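You operate a simulated robot arm through the tools that you are given. There is no shell and no other tool.

The job below is to be done with a simulated robot arm. You get a single attempt, and the scene is never put back.

TASK
Set the controls near the middle shelf of the grey drawer counter. At the end: the silver square tin from the middle shelf of the grey drawer counter is on the top of the grey drawer counter; the green tin lid is turned to open; the yellow tin lid is turned to open; the grey tin lid is turned to open; whatever was shut is shut again. Leave all else as you found it, and nothing knocked over.

It is judged by the outcome, as a careful person would: the job done as asked, and still so three seconds after it is handed in. It fails if anything else is knocked over, pushed out of place, dropped, spilled or broken. Lids that push on must go on centred and level and be pressed home; caps that screw on are set level and turned clockwise until they are tight.

THE ROBOT
A 7-joint arm with a two-finger parallel gripper, fixed in place. Base frame: the origin is at the foot of the arm, x ahead of it, y to its left, z up. Readings come in mm, rad, newtons and seconds.
Its first joint turns from -2.897 to 2.897 rad. Payload 3.43 kg.
Tool frame: the origin (TCP) lies between the finger pads and is the grasp point; the fingertips stand 30 mm ahead of it; z points along the fingers, y is the line along which they close. Largest opening 94 mm; finger width 28, thickness 10; the body of the gripper, 50 by 96 mm, starts 55 mm behind the TCP.
Orientation is that of the tool frame in the base frame, as a unit quaternion [x, y, z, w]. With the fingers straight down and closing along the base's y, the tool's x points along the base's -x, its y along +y and its z along -z.

THE INTERFACE
- The arm moves only by the tool apply_moves. Its argument "deltas" is a list of rows, each an object (a shift or turn left out is 0, a gripper value left out holds the last) with "offset": the shift along the tool's x, y, z in mm, a list of three; "dr": the turn, a rotation vector about the tool's x, y, z in rad, a list of three; "jaw": the finger opening in mm, from 0 to 94. In form: [{"offset": [dx, dy, dz], "dr": [ax, ay, az], "jaw": jaw}, ...]. A call has 1 to 20 rows; each row is the pose to reach, as a shift and turn from the pose commanded when the call began, along the tool's axes at that moment. Rows are played at 5 a second. More than 50 mm and 0.15 rad between two rows, or a gripper value outside its range, and nothing of the call is played. A pose out of reach is approached as far as the arm can. The call stops where the force on the tool passes 40 N (or 10 N more than at its start, if that is more) or the arm is blocked; 0.2 s more then pass. Each finger travels about 45 mm/s and halts on what it meets, pressing with about 31 N; the grip force reading is that of the motor and also rises with nothing between the fingers. The clock runs only during rows and for 0.2 s after the last one: add rows that repeat a pose to give the fingers time. It gives the time, the measured TCP pose, the force on the tool (base axes), the opening and the grip force at its end, in the units of the frame above (readings bear some noise), with the torque about the TCP (base axes, N m) and any sound that the robot's microphone picked up, and new pictures: "pictures" is both (left out), scene, wrist or none.
- Cameras (640 x 400 px; columns grow to the right, rows downward): "scene" is fixed at [218.9, 497.7, 1424.2]; the picture's right is [-0.97, -0.23, 0.00], its down [-0.07, 0.28, -0.96] and it looks along [0.22, -0.93, -0.29] (base axes); focal length 322 px, centre (320, 200). "wrist" rides on the gripper at [76, 14, -103] in the tool frame; the picture's right is [-0.18, 0.98, 0.00], its down [-0.75, -0.14, -0.64] and it looks along [-0.63, -0.12, 0.77] (tool axes); focal length 243 px, centre (320, 200). There is no depth. A picture from a camera that has moved, and an enlarged one, comes with that camera's place and axes in the base frame and with its lens.
- close_up(camera, box): a new picture of the part [left, top, right, bottom] of that camera's present view, enlarged. It takes no simulated time.
- finish_job(): hands the job in; it is judged then, once.

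Nothing tells you positions but the pictures and the camera data. Unless the task says otherwise, let go and move clear before handing in.

The tools are called after ">>>" as a command line: name --argument value ..., lists and objects as JSON in quotes. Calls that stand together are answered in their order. apply_moves: Moves the arm, as the interface text tells. Its arguments: {"type":"object","properties":{"deltas":{"type":"array","items":{"type":"object","properties":{"offset":{"type":"array","items":{"type":"number"}},"dr":{"type":"array","items":{"type":"number"}},"jaw":{"type":"number"}}}},"pictures":{"type":"string","enum":["both","scene","wrist","none"]}},"required":["deltas"]} The other tools are called the same way: close_up (camera, box) takes an enlarged picture of a part of a camera's view; finish_job () hands the job in.

At the start:

```text
time: 0.0
ee_pos: [343.2, -465.3, 1238.9]
tool_rot: [0.0, 1.0, 0.0, 0.0]
force: [0.4, 0.1, -0.2]
moment: [-0.03, 0.03, -0.01]
width: 94.0
grip_force: 0.0
```

scene: 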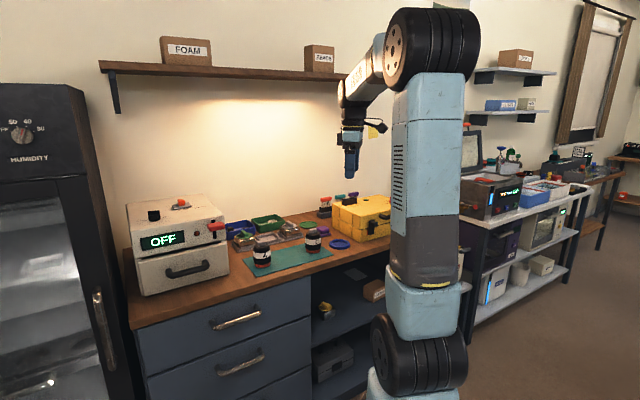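
wrist: 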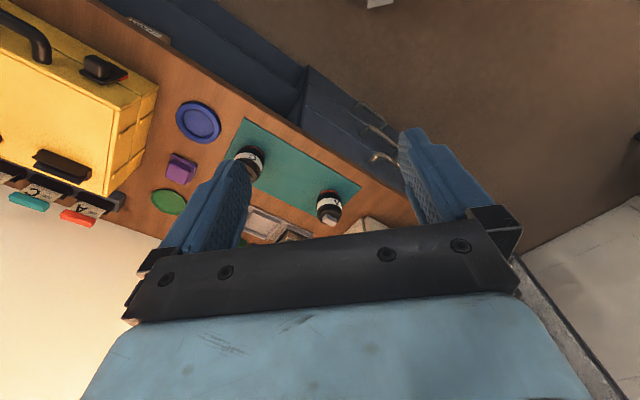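

I see a wood-topped grey drawer counter with a yellow case, jars on a green mat, and an open shelf area below. I'll take close-ups first to identify the tins and the middle shelf.

>>> close_up --camera "scene" --box '[220, 180, 400, 300]'

>>> close_up --camera "scene" --box '[290, 260, 410, 400]'

>>> close_up --camera "scene" --box '[440, 120, 640, 300]'

>>> close_up --camera "scene" --box '[100, 180, 320, 400]'

>>> close_up --camera "wrist" --box '[0, 0, 420, 260]'

```text
3.33 times, centred on (310, 240) of scene
camera zoom: at [218.9, 497.7, 1424.2], right [-0.97, -0.23, 0.0], down [-0.07, 0.28, -0.96], along [0.22, -0.93, -0.29], focal length 1073 px, centre (353, 67)
```

zoom: 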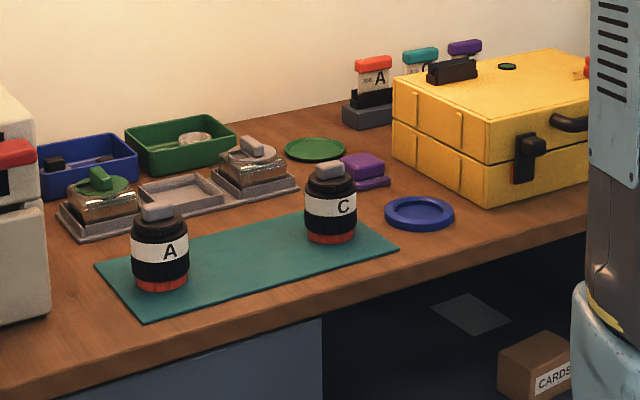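

```text
2.86 times, centred on (350, 330) of scene
camera zoom: at [218.9, 497.7, 1424.2], right [-0.97, -0.23, 0.0], down [-0.07, 0.28, -0.96], along [0.22, -0.93, -0.29], focal length 920 px, centre (234, -171)
```

zoom: 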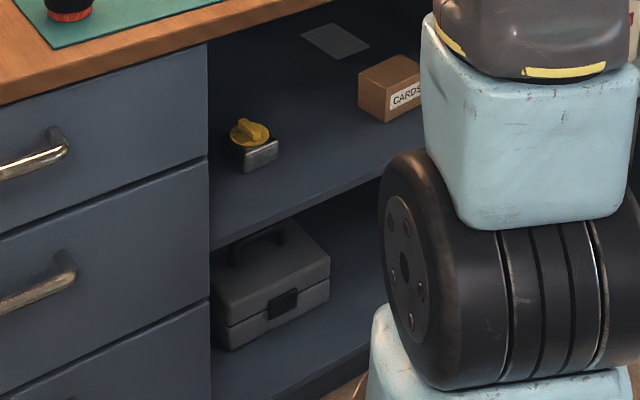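

```text
2.22 times, centred on (540, 210) of scene
camera zoom: at [218.9, 497.7, 1424.2], right [-0.97, -0.23, 0.0], down [-0.07, 0.28, -0.96], along [0.22, -0.93, -0.29], focal length 715 px, centre (-169, 178)
```

zoom: 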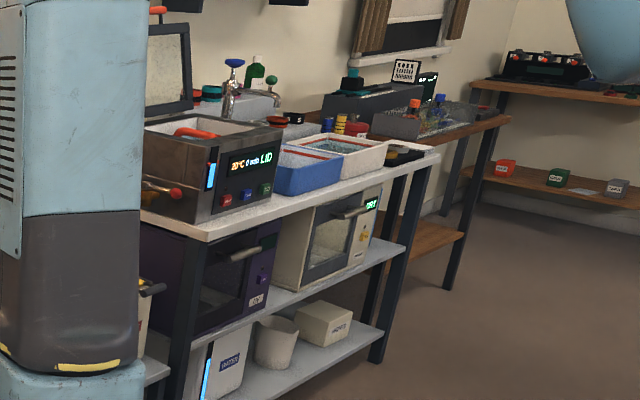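

```text
1.82 times, centred on (210, 290) of scene
camera zoom: at [218.9, 497.7, 1424.2], right [-0.97, -0.23, 0.0], down [-0.07, 0.28, -0.96], along [0.22, -0.93, -0.29], focal length 585 px, centre (520, 36)
```

zoom: 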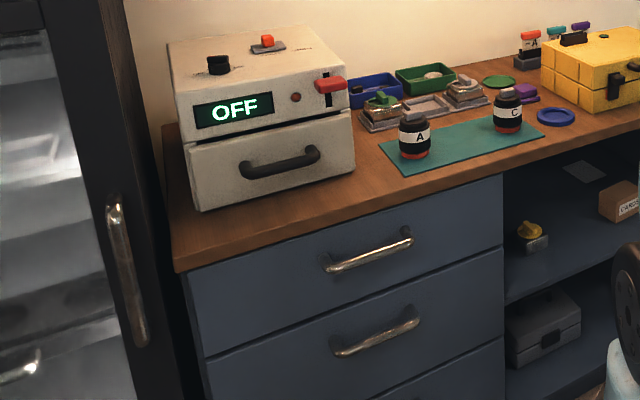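

```text
1.52 times, centred on (210, 130) of wrist
camera zoom: at [265.8, -447.8, 1340.9], right [0.18, 0.98, 0.0], down [0.75, -0.14, 0.64], along [0.63, -0.12, -0.77], focal length 370 px, centre (488, 307)
```

zoom: 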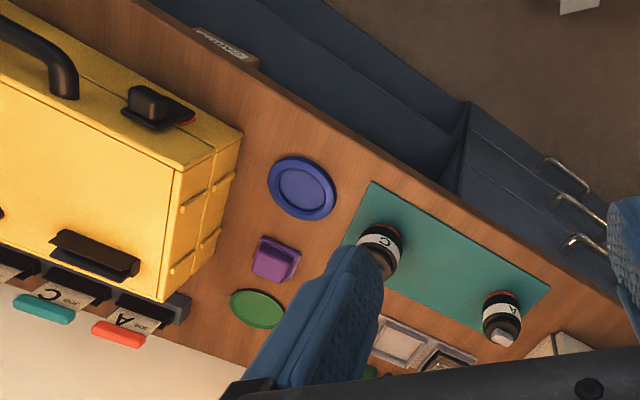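

The counter runs at about 45° to the base axes, with its front edge about 700 mm away. A silver tin with a yellow lid sits on the middle shelf, and the tins with green and grey lids sit in a tray on top. I'll move the camera over the tray for a better view.

>>> apply_moves --deltas '[{"offset": [-25, -25, 0]}, {"offset": [-50, -50, 0]}, {"offset": [-75, -75, 0]}, {"offset": [-100, -100, 0]}, {"offset": [-120, -115, 0]}, {"offset": [-120, -115, 0]}]'

```text
time: 1.4
ee_pos: [463.6, -580.4, 1236.7]
tool_rot: [0.0, 1.0, 0.0, 0.0]
force: [-0.3, 0.1, -0.9]
moment: [-0.01, 0.01, 0.02]
width: 94.0
grip_force: 0.0
camera wrist: at [386.0, -563.2, 1339.5], right [0.18, 0.98, 0.0], down [0.75, -0.14, 0.64], along [0.63, -0.12, -0.77], focal length 243 px, centre (320, 200)
```

scene: 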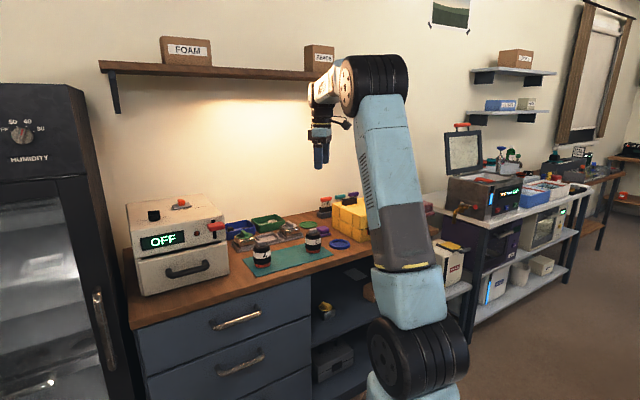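
wrist: 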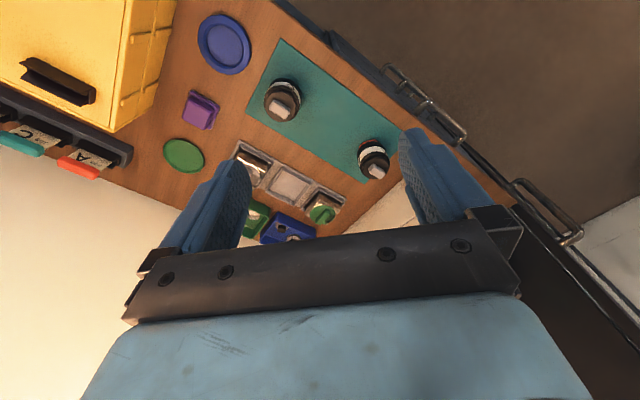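

The tray with two tins and an empty middle slot is visible between the fingers. I'll enlarge it to look for markings on the lids.

>>> close_up --camera "wrist" --box '[220, 130, 400, 250]'

>>> close_up --camera "scene" --box '[220, 205, 320, 270]'

>>> close_up --camera "scene" --box '[310, 290, 370, 330]'

```text
3.33 times, centred on (310, 190) of wrist
camera zoom: at [386.0, -563.2, 1339.5], right [0.18, 0.98, 0.0], down [0.75, -0.14, 0.64], along [0.63, -0.12, -0.77], focal length 809 px, centre (353, 233)
```

zoom: 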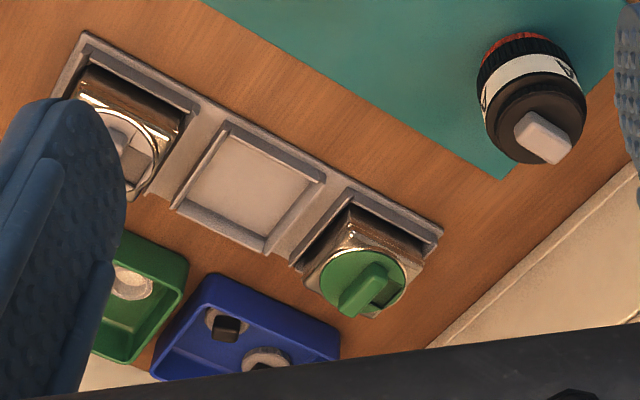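

```text
6.15 times, centred on (270, 238) of scene
camera zoom: at [218.9, 497.7, 1424.2], right [-0.97, -0.23, 0.0], down [-0.07, 0.28, -0.96], along [0.22, -0.93, -0.29], focal length 1981 px, centre (628, -31)
```

zoom: 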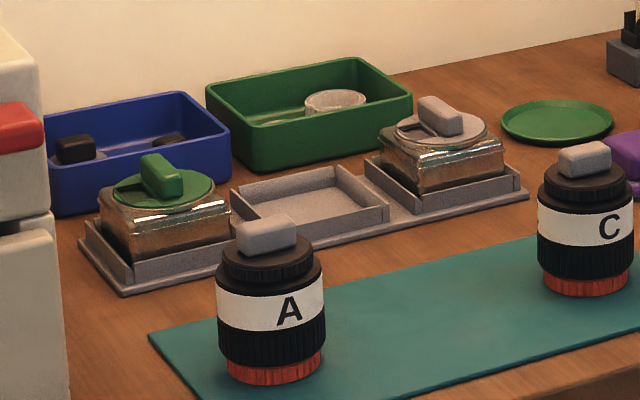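

```text
10.00 times, centred on (340, 310) of scene
camera zoom: at [218.9, 497.7, 1424.2], right [-0.97, -0.23, 0.0], down [-0.07, 0.28, -0.96], along [0.22, -0.93, -0.29], focal length 3219 px, centre (120, -900)
```

zoom: 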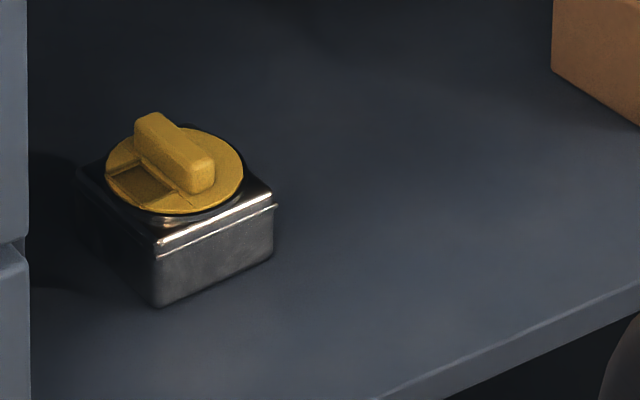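

The counter's axes are at 45° to the base, the tray is about 1000 mm out, and the yellow-lidded tin stands square on the middle shelf. I'll turn the tool to match the counter and back away before going down to the shelf.

>>> apply_moves --deltas '[{"offset": [25, 16, 23], "dr": [0, 0, 0.131]}, {"offset": [51, 33, 46], "dr": [0, 0, 0.262]}, {"offset": [76, 50, 68], "dr": [0, 0, 0.393]}, {"offset": [102, 66, 91], "dr": [0, 0, 0.524]}, {"offset": [127, 82, 114], "dr": [0, 0, 0.654]}, {"offset": [153, 99, 137], "dr": [0, 0, 0.785]}, {"offset": [153, 99, 137], "dr": [0, 0, 0.785]}]'

```text
time: 3.0
ee_pos: [312.7, -477.4, 1102.0]
tool_rot: [0.384, 0.923, 0.0, 0.001]
force: [0.7, 0.1, 0.0]
moment: [0.02, 0.02, 0.02]
width: 94.0
grip_force: 0.0
camera wrist: at [267.0, -411.9, 1204.0], right [0.83, 0.56, 0.0], down [0.43, -0.63, 0.64], along [0.36, -0.53, -0.77], focal length 243 px, centre (320, 200)
```

scene: 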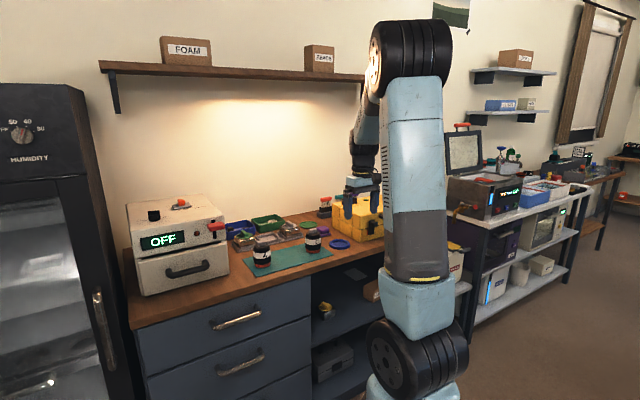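
wrist: 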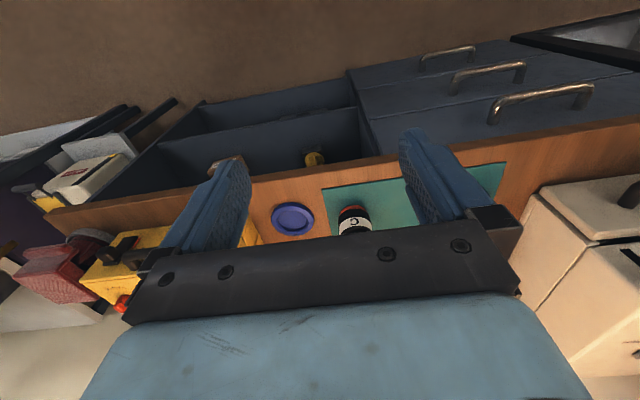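

The wrist camera confirms the yellow-lidded tin on the shelf at about (475, -735). Now I'll pitch the tool 45° outward and go down in front of the counter.

>>> apply_moves --deltas '[{"offset": [-10, -10, 25], "dr": [0, -0.131, 0]}, {"offset": [-20, -20, 50], "dr": [0, -0.262, 0]}, {"offset": [-30, -30, 75], "dr": [0, -0.393, 0]}, {"offset": [-40, -40, 100], "dr": [0, -0.524, 0]}, {"offset": [-50, -50, 125], "dr": [0, -0.654, 0]}, {"offset": [-60, -63, 150], "dr": [0, -0.785, 0]}, {"offset": [-60, -63, 195], "dr": [0, -0.785, 0]}, {"offset": [-60, -63, 240], "dr": [0, -0.785, 0]}, {"offset": [-60, -63, 285], "dr": [0, -0.785, 0]}, {"offset": [-60, -63, 330], "dr": [0, -0.785, 0]}, {"offset": [-60, -63, 330], "dr": [0, -0.785, 0]}]'

```text
time: 5.4
ee_pos: [305.8, -569.5, 770.9]
tool_rot: [0.353, 0.854, -0.147, 0.353]
force: [0.5, 0.2, 0.1]
moment: [0.02, -0.01, 0.0]
width: 93.9
grip_force: 0.0
camera wrist: at [226.1, -468.5, 789.6], right [0.79, 0.6, 0.13], down [-0.04, -0.16, 0.99], along [0.62, -0.78, -0.1], focal length 243 px, centre (320, 200)
```

scene: 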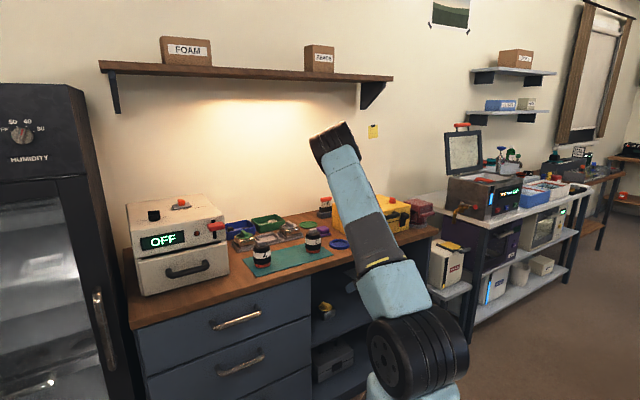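
wrist: 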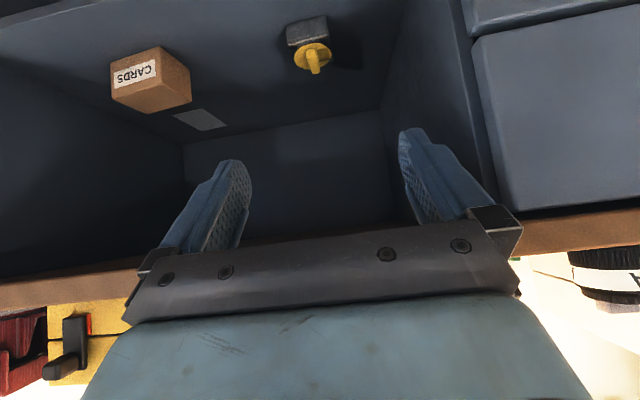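

The tin is now clearly in view between the fingers (the picture is upside down). I'll take a close-up of it.

>>> close_up --camera "wrist" --box '[270, 0, 350, 90]'

>>> close_up --camera "scene" --box '[300, 290, 360, 330]'

```text
4.44 times, centred on (310, 45) of wrist
camera zoom: at [226.1, -468.5, 789.6], right [0.79, 0.6, 0.13], down [-0.04, -0.16, 0.99], along [0.62, -0.78, -0.1], focal length 1078 px, centre (364, 889)
```

zoom: 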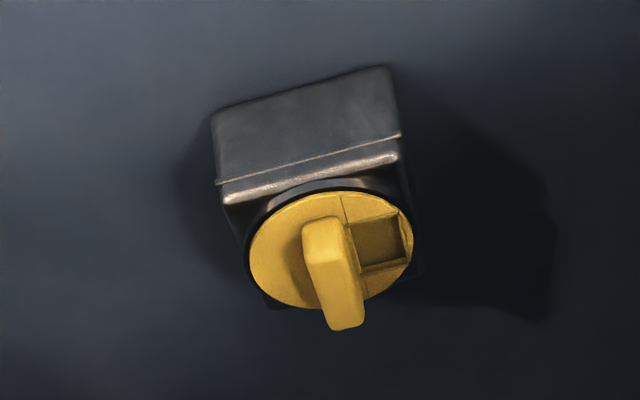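

```text
10.00 times, centred on (330, 310) of scene
camera zoom: at [218.9, 497.7, 1424.2], right [-0.97, -0.23, 0.0], down [-0.07, 0.28, -0.96], along [0.22, -0.93, -0.29], focal length 3219 px, centre (220, -900)
```

zoom: 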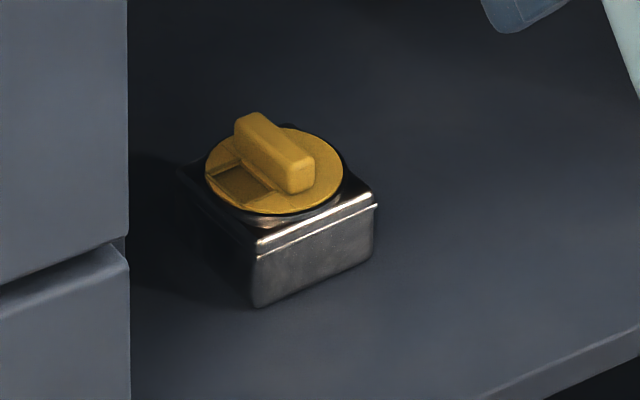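

Comparing wrist views puts the lid at about (476, -755, 511) and the shelf top near z≈472. I'll move partway in, lined up with the tin, and look again.

>>> apply_moves --deltas '[{"offset": [10, -3, 40]}, {"offset": [20, -6, 80]}, {"offset": [30, -9, 120]}, {"offset": [40, -11, 155]}, {"offset": [50, -12, 191]}, {"offset": [50, -12, 191]}]'

```text
time: 6.8
ee_pos: [371.6, -650.1, 599.8]
tool_rot: [0.353, 0.854, -0.146, 0.354]
force: [-0.5, 0.4, 0.1]
moment: [0.01, 0.0, 0.0]
width: 94.2
grip_force: 0.1
camera wrist: at [291.7, -548.4, 618.2], right [0.79, 0.6, 0.13], down [-0.04, -0.16, 0.99], along [0.62, -0.78, -0.1], focal length 243 px, centre (320, 200)
```

scene: 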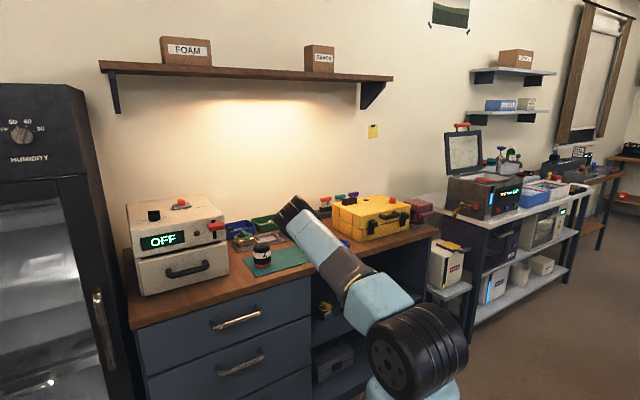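
wrist: 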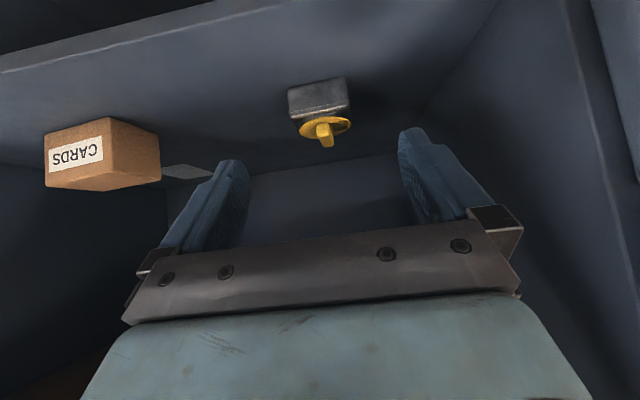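

The arm's elbow now reaches out over the counter. Before going deeper I'll check how close it is to the jars and the counter edge.

>>> close_up --camera "scene" --box '[220, 180, 480, 400]'

>>> close_up --camera "scene" --box '[230, 180, 350, 280]'

>>> close_up --camera "wrist" --box '[260, 50, 380, 170]'

```text
1.82 times, centred on (350, 290) of scene
camera zoom: at [218.9, 497.7, 1424.2], right [-0.97, -0.23, 0.0], down [-0.07, 0.28, -0.96], along [0.22, -0.93, -0.29], focal length 585 px, centre (266, 36)
```

zoom: 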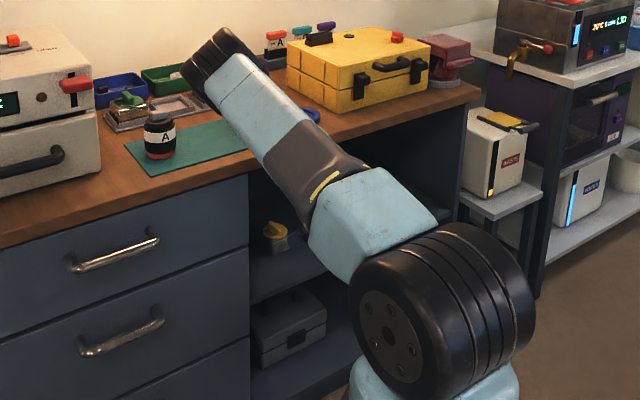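

```text
4.00 times, centred on (290, 230) of scene
camera zoom: at [218.9, 497.7, 1424.2], right [-0.97, -0.23, 0.0], down [-0.07, 0.28, -0.96], along [0.22, -0.93, -0.29], focal length 1287 px, centre (440, 80)
```

zoom: 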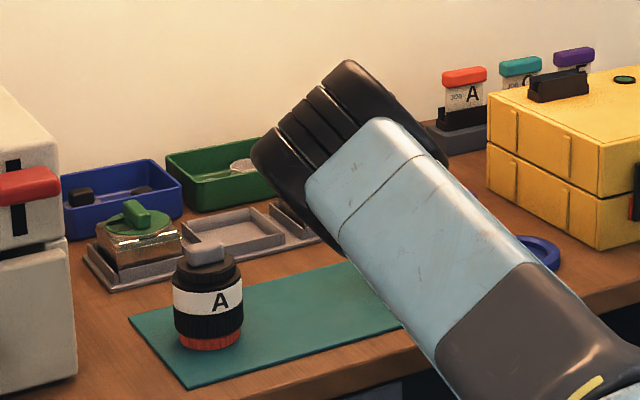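

```text
3.33 times, centred on (320, 110) of wrist
camera zoom: at [291.7, -548.4, 618.2], right [0.79, 0.6, 0.13], down [-0.04, -0.16, 0.99], along [0.62, -0.78, -0.1], focal length 809 px, centre (320, 500)
```

zoom: 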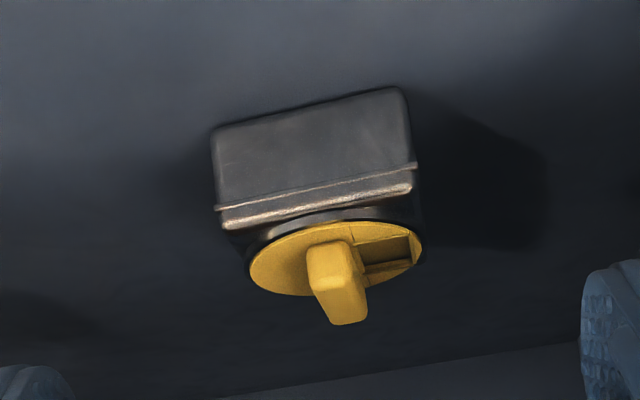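

Triangulating again gives shelf z≈460, tin centre at about 885 mm out, and the counter edge at about 705 mm out. I'll advance in small steps and watch for forces and elbow clearance.

>>> apply_moves --deltas '[{"offset": [-5, -1, 30]}, {"offset": [-12, -2, 60]}, {"offset": [-12, -2, 60]}]'

```text
time: 7.6
ee_pos: [406.5, -683.8, 564.5]
tool_rot: [0.353, 0.853, -0.147, 0.354]
force: [-0.1, 0.1, -1.1]
moment: [-0.03, -0.02, 0.0]
width: 94.0
grip_force: 0.0
camera wrist: at [326.4, -583.1, 584.0], right [0.79, 0.6, 0.13], down [-0.04, -0.16, 0.99], along [0.62, -0.78, -0.1], focal length 243 px, centre (320, 200)
```

scene: 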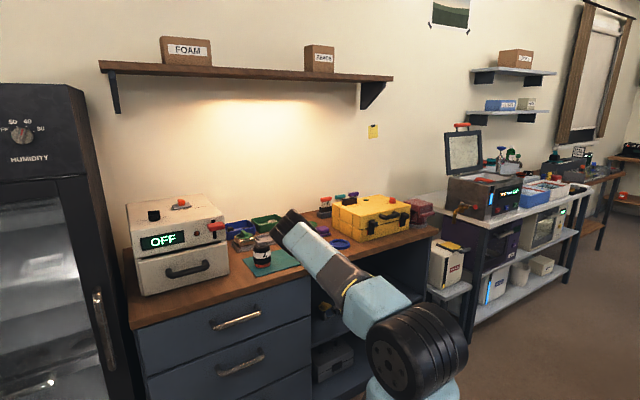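
wrist: 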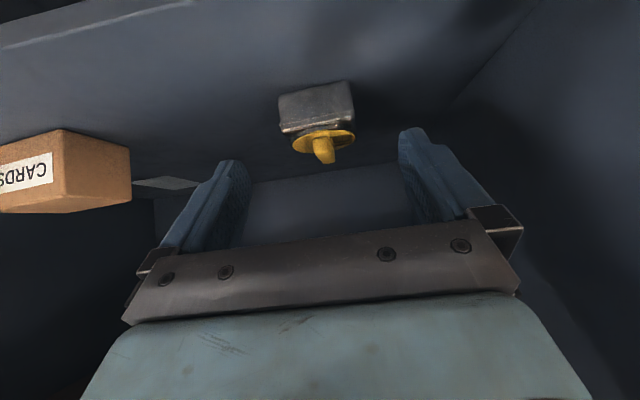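

The elbow is about 1030 mm high and moving predictably, and no forces show yet. I'll take a close-up to refine the alignment with the tin before the last approach.

>>> close_up --camera "wrist" --box '[240, 60, 400, 180]'

>>> close_up --camera "scene" --box '[220, 190, 380, 300]'

```text
3.33 times, centred on (320, 120) of wrist
camera zoom: at [326.4, -583.1, 584.0], right [0.79, 0.6, 0.13], down [-0.04, -0.16, 0.99], along [0.62, -0.78, -0.1], focal length 809 px, centre (320, 467)
```

zoom: 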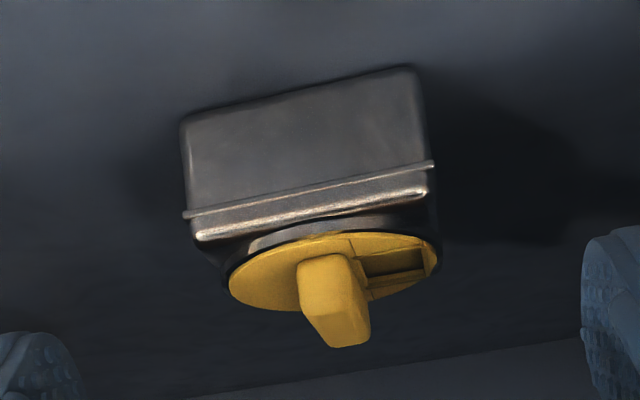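

```text
3.64 times, centred on (300, 245) of scene
camera zoom: at [218.9, 497.7, 1424.2], right [-0.97, -0.23, 0.0], down [-0.07, 0.28, -0.96], along [0.22, -0.93, -0.29], focal length 1170 px, centre (393, 36)
```

zoom: 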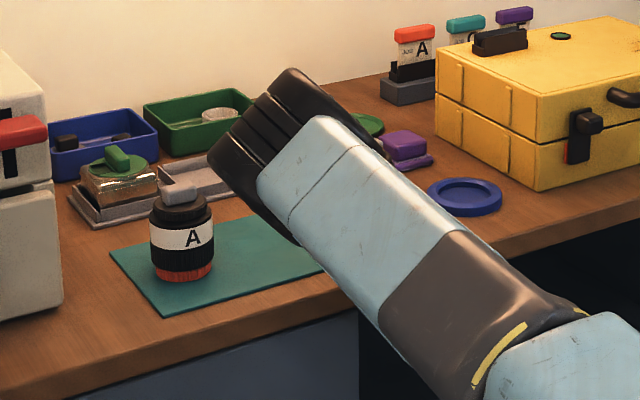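

The tin is 65 mm wide and centred at u≈-200, and its body spans z 462–498. I'll go partway in and check for contact.

>>> apply_moves --deltas '[{"offset": [-5, -2, 20]}, {"offset": [-9, -3, 40]}, {"offset": [-12, -3.5, 55]}, {"offset": [-12, -3.5, 55]}]'

```text
time: 8.6
ee_pos: [434.6, -720.8, 536.7]
tool_rot: [0.353, 0.854, -0.146, 0.354]
force: [-0.4, 0.4, 0.2]
moment: [0.02, -0.01, -0.02]
width: 94.0
grip_force: 0.2
camera wrist: at [354.9, -619.4, 555.1], right [0.79, 0.6, 0.13], down [-0.04, -0.16, 0.99], along [0.62, -0.78, -0.1], focal length 243 px, centre (320, 200)
```

scene: 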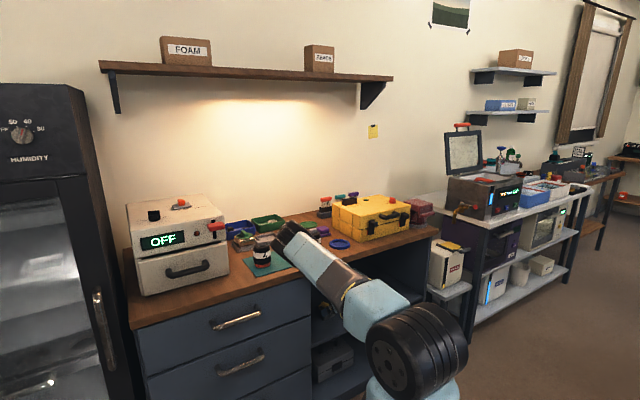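
wrist: 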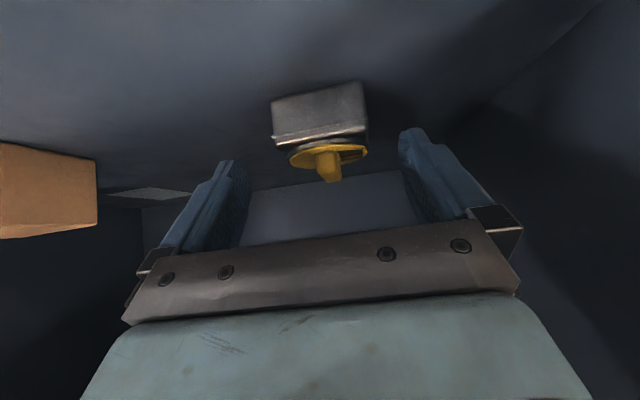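

Alignment looks good and there is no contact yet. I'll make the last approach so the fingers straddle the tin body.

>>> apply_moves --deltas '[{"offset": [-3, 1, 16]}, {"offset": [-5, 2, 32]}, {"offset": [-8, 2, 47]}, {"offset": [-8, 2, 47]}]'

```text
time: 9.6
ee_pos: [455.5, -743.0, 518.6]
tool_rot: [0.356, 0.851, -0.149, 0.355]
force: [0.2, 0.4, -0.4]
moment: [0.02, 0.0, -0.01]
width: 94.0
grip_force: 0.1
camera wrist: at [376.4, -640.9, 535.4], right [0.79, 0.6, 0.13], down [-0.05, -0.15, 0.99], along [0.61, -0.79, -0.09], focal length 243 px, centre (320, 200)
```

scene: 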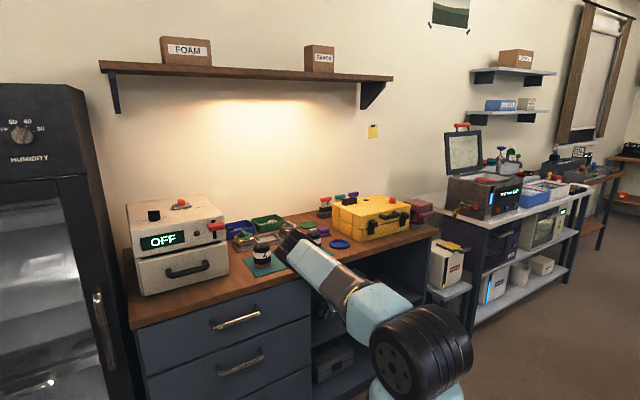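
wrist: 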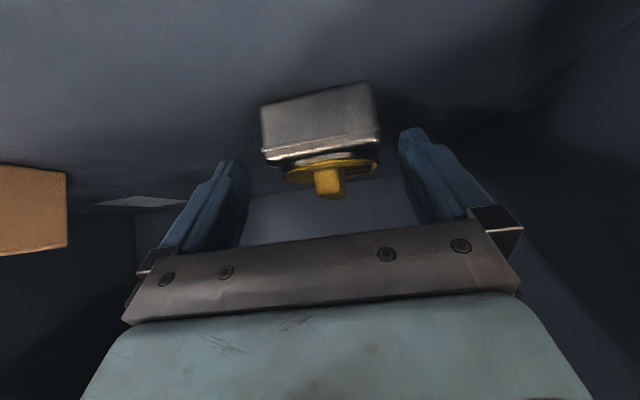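

The arm stopped slightly short of the commanded pose with no force showing. I'll hold briefly to see whether it settles.

>>> apply_moves --deltas '[{"offset": [0, 0, 0]}, {"offset": [0, 0, 0]}, {"offset": [0, 0, 0]}]' --pictures "scene"

>>> close_up --camera "wrist" --box '[180, 60, 460, 235]'

>>> close_up --camera "scene" --box '[220, 190, 380, 300]'

```text
time: 10.4
ee_pos: [455.5, -742.4, 516.5]
tool_rot: [0.356, 0.852, -0.148, 0.354]
force: [-0.6, 0.1, 0.4]
moment: [0.0, 0.04, -0.01]
width: 94.1
grip_force: 0.1
```

scene: 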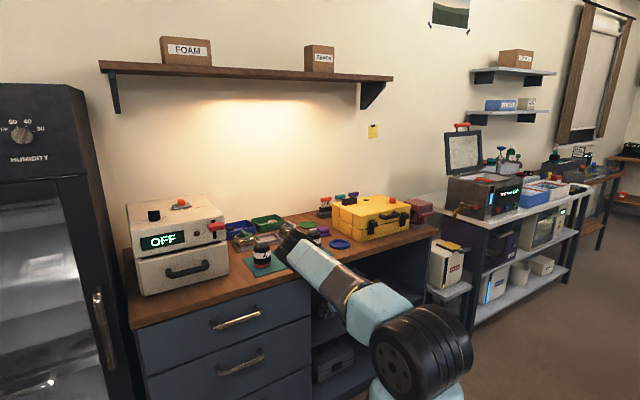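

```text
2.29 times, centred on (320, 148) of wrist
camera zoom: at [376.5, -640.7, 534.8], right [0.79, 0.6, 0.13], down [-0.05, -0.15, 0.99], along [0.61, -0.79, -0.09], focal length 555 px, centre (320, 320)
```

zoom: 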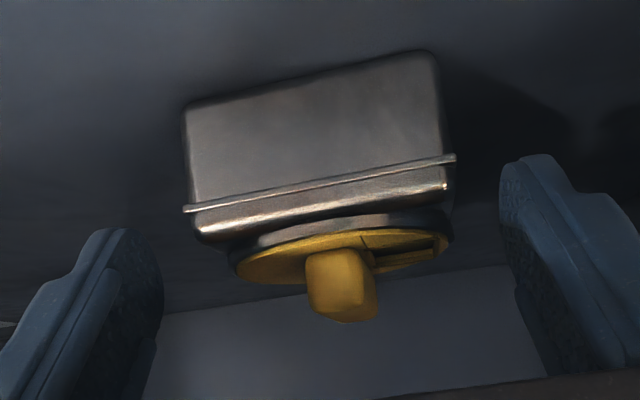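

```text
3.64 times, centred on (300, 245) of scene
camera zoom: at [218.9, 497.7, 1424.2], right [-0.97, -0.23, 0.0], down [-0.07, 0.28, -0.96], along [0.22, -0.93, -0.29], focal length 1170 px, centre (393, 36)
```

zoom: 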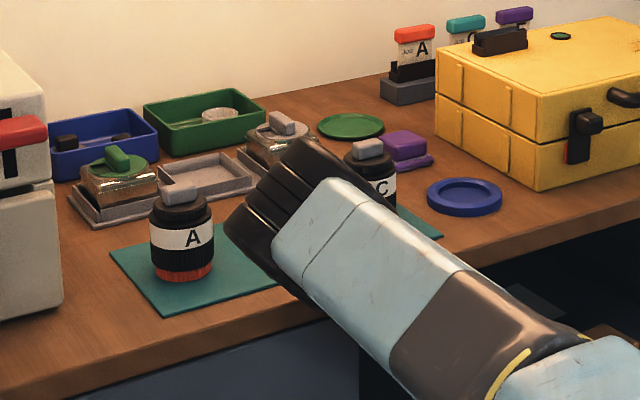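

The wrist is probably at a joint limit at this tilt. I'll pitch slightly steeper, about 7° more downward, which relieves the wrist while keeping the grasp point.

>>> apply_moves --deltas '[{"offset": [0, 1, 0], "dr": [0, 0.04, 0]}, {"offset": [0, 1, 0], "dr": [0, 0.08, 0]}, {"offset": [0, 1, 0], "dr": [0, 0.12, 0]}, {"offset": [0, 1, 0], "dr": [0, 0.12, 0]}, {"offset": [0, 1, 0], "dr": [0, 0.12, 0]}]'

>>> close_up --camera "wrist" --box '[180, 60, 460, 235]'

```text
time: 11.8
ee_pos: [431.8, -734.4, 494.4]
tool_rot: [0.381, 0.872, -0.129, 0.278]
force: [0.7, 0.0, 0.2]
moment: [0.0, 0.01, 0.02]
width: 93.8
grip_force: 0.1
stopped in row 5: the arm was blocked; the commanded pose is now the measured one
camera wrist: at [360.0, -632.4, 532.4], right [0.83, 0.56, 0.09], down [0.07, -0.26, 0.96], along [0.56, -0.79, -0.25], focal length 243 px, centre (320, 200)
```

scene: 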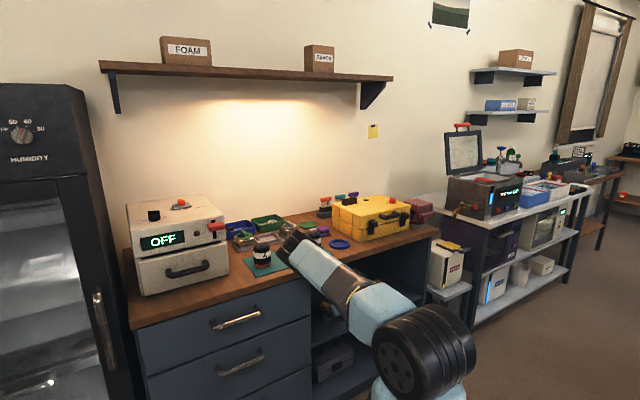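
wrist: 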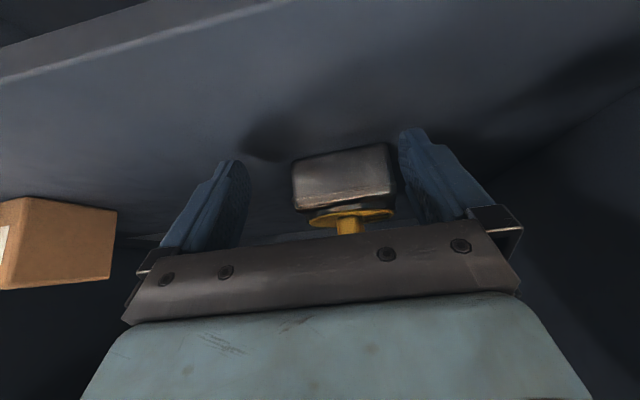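

```text
2.29 times, centred on (320, 148) of wrist
camera zoom: at [360.0, -632.4, 532.4], right [0.83, 0.56, 0.09], down [0.07, -0.26, 0.96], along [0.56, -0.79, -0.25], focal length 555 px, centre (320, 320)
```

zoom: 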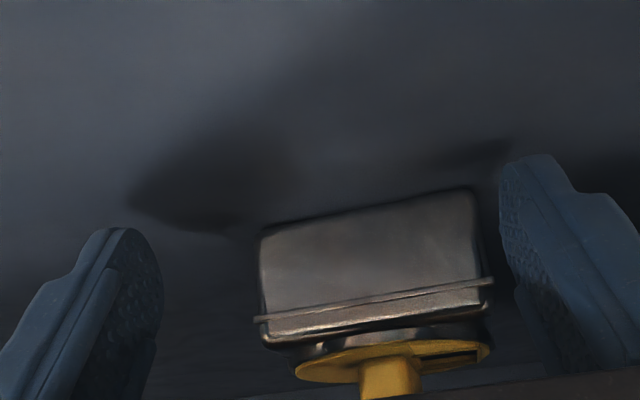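

The arm reported being blocked and the pose shifted. I'll check the elbow and the jars before doing anything else.

>>> close_up --camera "scene" --box '[220, 190, 380, 300]'

>>> close_up --camera "scene" --box '[280, 240, 500, 400]'

```text
3.64 times, centred on (300, 245) of scene
camera zoom: at [218.9, 497.7, 1424.2], right [-0.97, -0.23, 0.0], down [-0.07, 0.28, -0.96], along [0.22, -0.93, -0.29], focal length 1170 px, centre (393, 36)
```

zoom: 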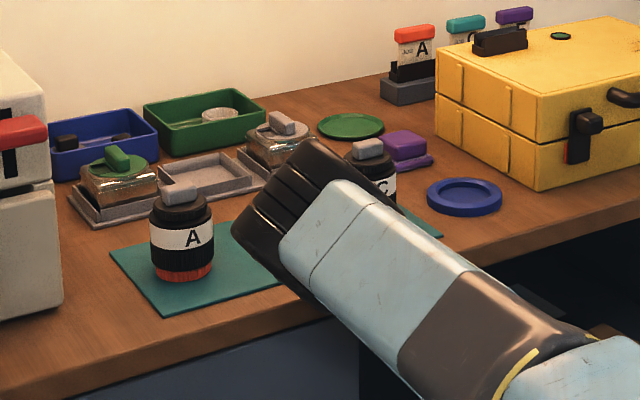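

```text
2.50 times, centred on (390, 320) of scene
camera zoom: at [218.9, 497.7, 1424.2], right [-0.97, -0.23, 0.0], down [-0.07, 0.28, -0.96], along [0.22, -0.93, -0.29], focal length 805 px, centre (145, -100)
```

zoom: 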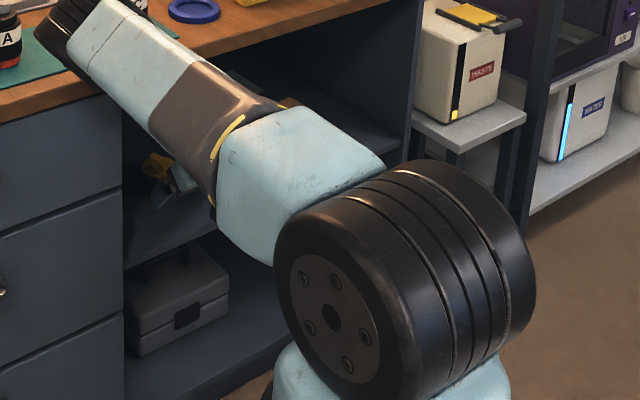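

The jars and tin are untouched. The forearm is probably at the counter's front edge. I'll back off, restore the 45° orientation, then take a fingertip grip of the tin's front and slide it forward on the shelf.

>>> apply_moves --deltas '[{"offset": [5, -1, -28]}, {"offset": [9, -2, -56], "dr": [-0.019, -0.08, -0.012]}, {"offset": [-6, 12, -52], "dr": [-0.038, -0.162, -0.024]}, {"offset": [-6, 12, -52], "dr": [-0.038, -0.162, -0.024]}]'

```text
time: 12.8
ee_pos: [439.2, -708.1, 535.2]
tool_rot: [0.346, 0.856, -0.141, 0.357]
force: [-0.2, -0.1, -0.3]
moment: [0.01, -0.04, 0.01]
width: 94.1
grip_force: 0.1
camera wrist: at [357.7, -608.0, 552.5], right [0.77, 0.62, 0.14], down [-0.05, -0.16, 0.99], along [0.63, -0.77, -0.09], focal length 243 px, centre (320, 200)
```

scene: 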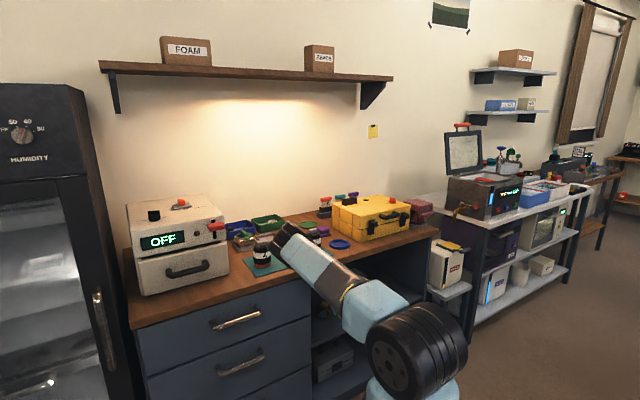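
wrist: 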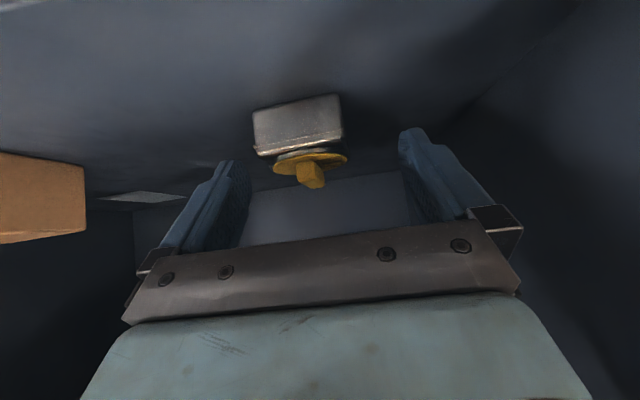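

I'm clear again and the tool orientation is restored. Next I'll go in at a slightly shallower reach (about 838 mm out) for a fingertip grip on the front of the tin.

>>> apply_moves --deltas '[{"offset": [0, -6, 0], "dr": [0.007, 0, 0.007]}, {"offset": [0, -11, 8], "dr": [0.0135, 0, 0.0134]}, {"offset": [0, -11, 22], "dr": [0.0135, 0, 0.0134]}, {"offset": [-0.5, -11, 37], "dr": [0.0135, 0, 0.0134]}, {"offset": [-0.5, -11, 37], "dr": [0.0135, 0, 0.0134]}]'

>>> close_up --camera "wrist" --box '[180, 60, 460, 235]'

```text
time: 14.0
ee_pos: [450.4, -734.5, 509.0]
tool_rot: [0.354, 0.853, -0.143, 0.354]
force: [-0.3, 0.1, -0.4]
moment: [0.0, 0.01, 0.02]
width: 94.1
grip_force: 0.2
camera wrist: at [370.2, -633.7, 527.2], right [0.79, 0.6, 0.14], down [-0.05, -0.16, 0.99], along [0.62, -0.78, -0.1], focal length 243 px, centre (320, 200)
```

scene: 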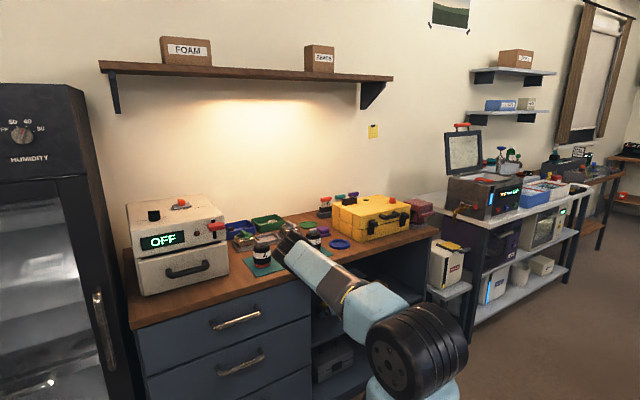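
wrist: 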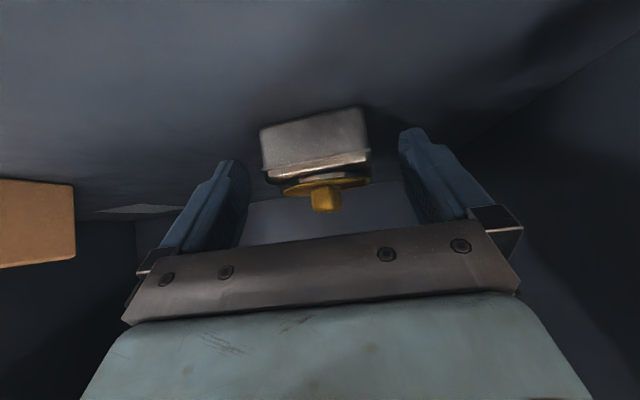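

```text
2.29 times, centred on (320, 148) of wrist
camera zoom: at [370.2, -633.7, 527.2], right [0.79, 0.6, 0.14], down [-0.05, -0.16, 0.99], along [0.62, -0.78, -0.1], focal length 555 px, centre (320, 320)
```

zoom: 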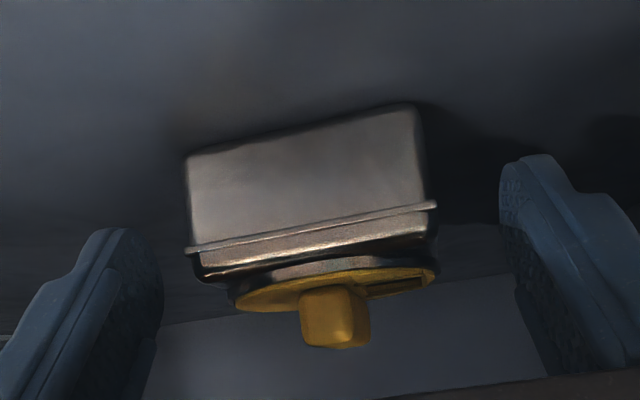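

I'm on target with the fingers either side of the tin front. I'll close the gripper on it now.

>>> apply_moves --deltas '[{"jaw": 80}, {"jaw": 70}, {"jaw": 60}, {"jaw": 55}, {"jaw": 55}]'

>>> close_up --camera "wrist" --box '[180, 60, 460, 235]'

>>> close_up --camera "scene" --box '[220, 190, 380, 300]'

```text
time: 15.2
ee_pos: [448.8, -734.7, 508.3]
tool_rot: [0.354, 0.853, -0.144, 0.355]
force: [1.1, 0.9, 0.2]
moment: [0.02, 0.03, 0.03]
width: 69.6
grip_force: 30.8
camera wrist: at [370.3, -633.7, 527.2], right [0.79, 0.6, 0.14], down [-0.05, -0.16, 0.99], along [0.62, -0.78, -0.1], focal length 243 px, centre (320, 200)
```

scene: 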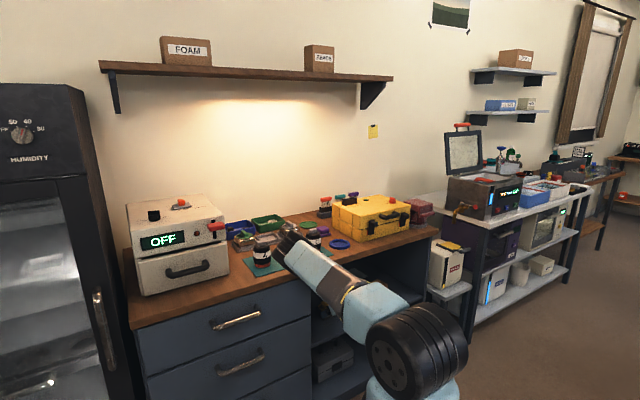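
wrist: 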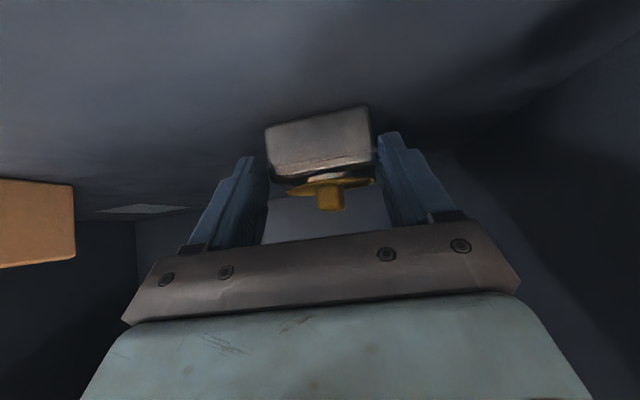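

```text
2.29 times, centred on (320, 148) of wrist
camera zoom: at [370.3, -633.7, 527.2], right [0.79, 0.6, 0.14], down [-0.05, -0.16, 0.99], along [0.62, -0.78, -0.1], focal length 555 px, centre (320, 320)
```

zoom: 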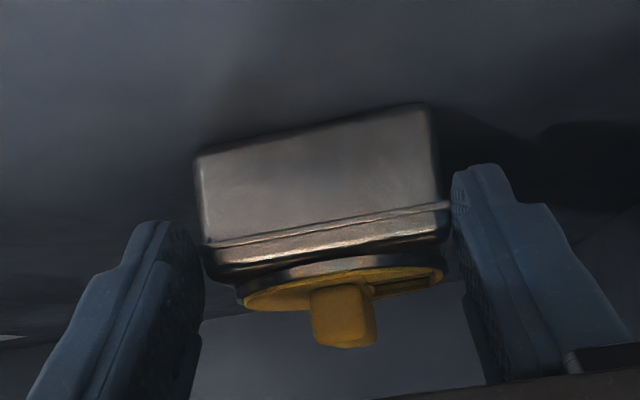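

```text
3.64 times, centred on (300, 245) of scene
camera zoom: at [218.9, 497.7, 1424.2], right [-0.97, -0.23, 0.0], down [-0.07, 0.28, -0.96], along [0.22, -0.93, -0.29], focal length 1170 px, centre (393, 36)
```

zoom: 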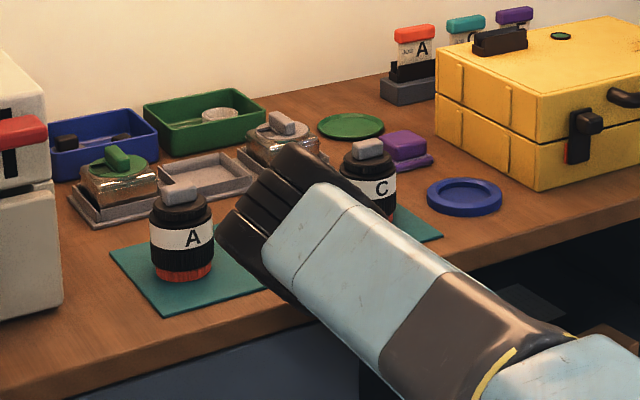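

The tin is gripped at its rim (69.6 mm, 31 N). I'll slide it forward on the shelf about 70 mm so I can regrasp it closer to its centre.

>>> apply_moves --deltas '[{"offset": [9, 0, -10.5]}, {"offset": [18, 0, -19.5]}, {"offset": [28, 0, -29.5]}, {"offset": [38, 0, -39.5]}, {"offset": [49, 0, -50.5]}, {"offset": [49, 0, -50.5]}]'

>>> close_up --camera "wrist" --box '[180, 60, 460, 235]'

```text
time: 16.6
ee_pos: [398.4, -685.5, 511.2]
tool_rot: [0.355, 0.853, -0.144, 0.354]
force: [-0.9, 0.3, -1.4]
moment: [0.03, 0.04, -0.01]
width: 69.6
grip_force: 31.5
camera wrist: at [318.5, -584.7, 529.9], right [0.79, 0.6, 0.14], down [-0.05, -0.16, 0.99], along [0.61, -0.78, -0.1], focal length 243 px, centre (320, 200)
```

scene: 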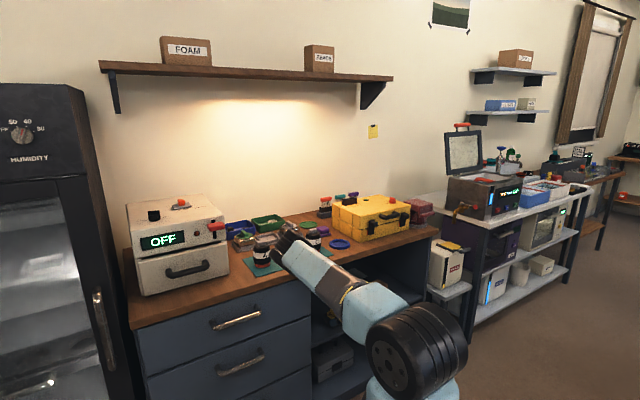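
wrist: 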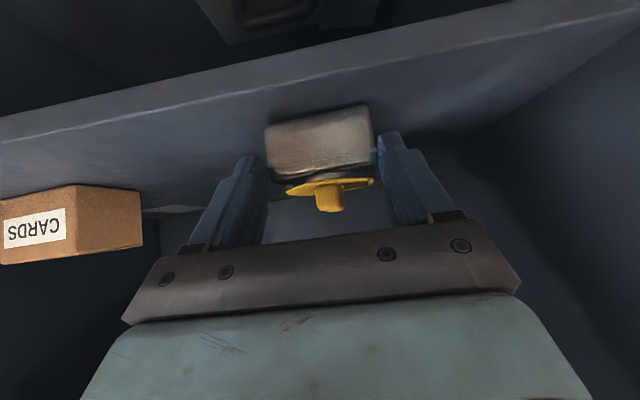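

```text
2.29 times, centred on (320, 148) of wrist
camera zoom: at [318.5, -584.7, 529.9], right [0.79, 0.6, 0.14], down [-0.05, -0.16, 0.99], along [0.61, -0.78, -0.1], focal length 555 px, centre (320, 320)
```

zoom: 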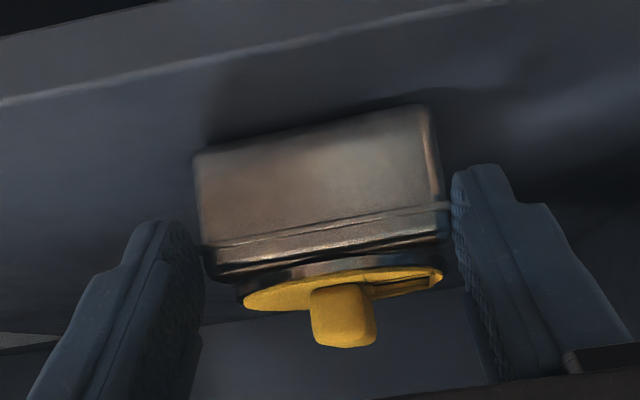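

The tin came along (it weighs about 1.4 N). I'll set it down, open, move in so the pads are centred on it, and check.

>>> apply_moves --deltas '[{"offset": [1.0, 0, 1.0]}, {"offset": [1.8, 0, 1.8]}, {"offset": [1.8, 0, 1.8], "jaw": 80}, {"offset": [1.8, 0, 1.8], "jaw": 92}, {"offset": [1.8, 0, 1.8], "jaw": 92}]'

>>> close_up --camera "wrist" --box '[180, 60, 460, 235]'

```text
time: 17.8
ee_pos: [398.3, -687.5, 508.6]
tool_rot: [0.355, 0.853, -0.144, 0.355]
force: [-0.8, -0.2, -0.5]
moment: [-0.02, 0.01, -0.01]
width: 91.7
grip_force: 0.0
camera wrist: at [318.5, -585.3, 526.8], right [0.79, 0.6, 0.14], down [-0.05, -0.16, 0.99], along [0.61, -0.78, -0.1], focal length 243 px, centre (320, 200)
```

scene: 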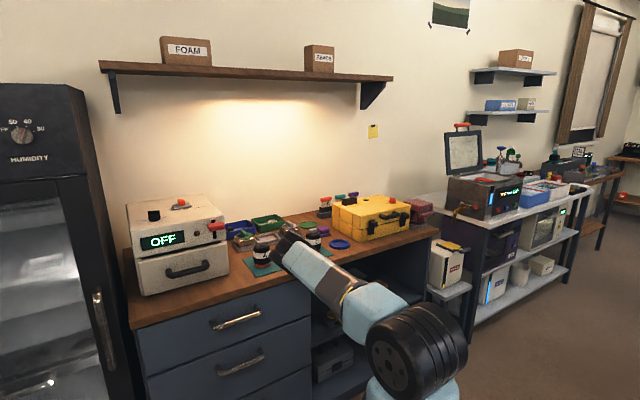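
wrist: 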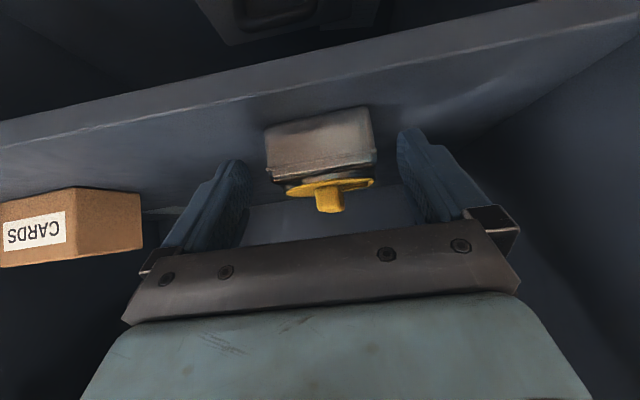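

```text
2.29 times, centred on (320, 148) of wrist
camera zoom: at [318.5, -585.3, 526.8], right [0.79, 0.6, 0.14], down [-0.05, -0.16, 0.99], along [0.61, -0.78, -0.1], focal length 555 px, centre (320, 320)
```

zoom: 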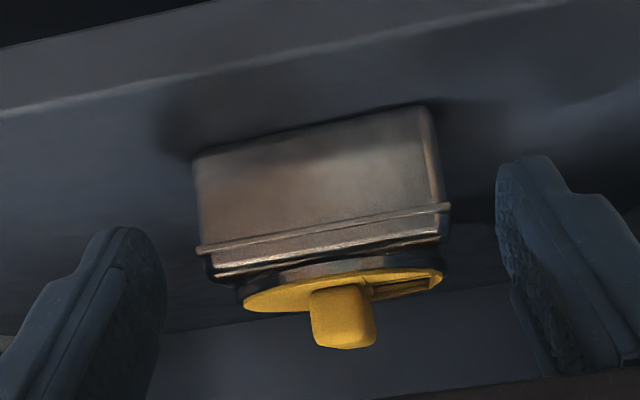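

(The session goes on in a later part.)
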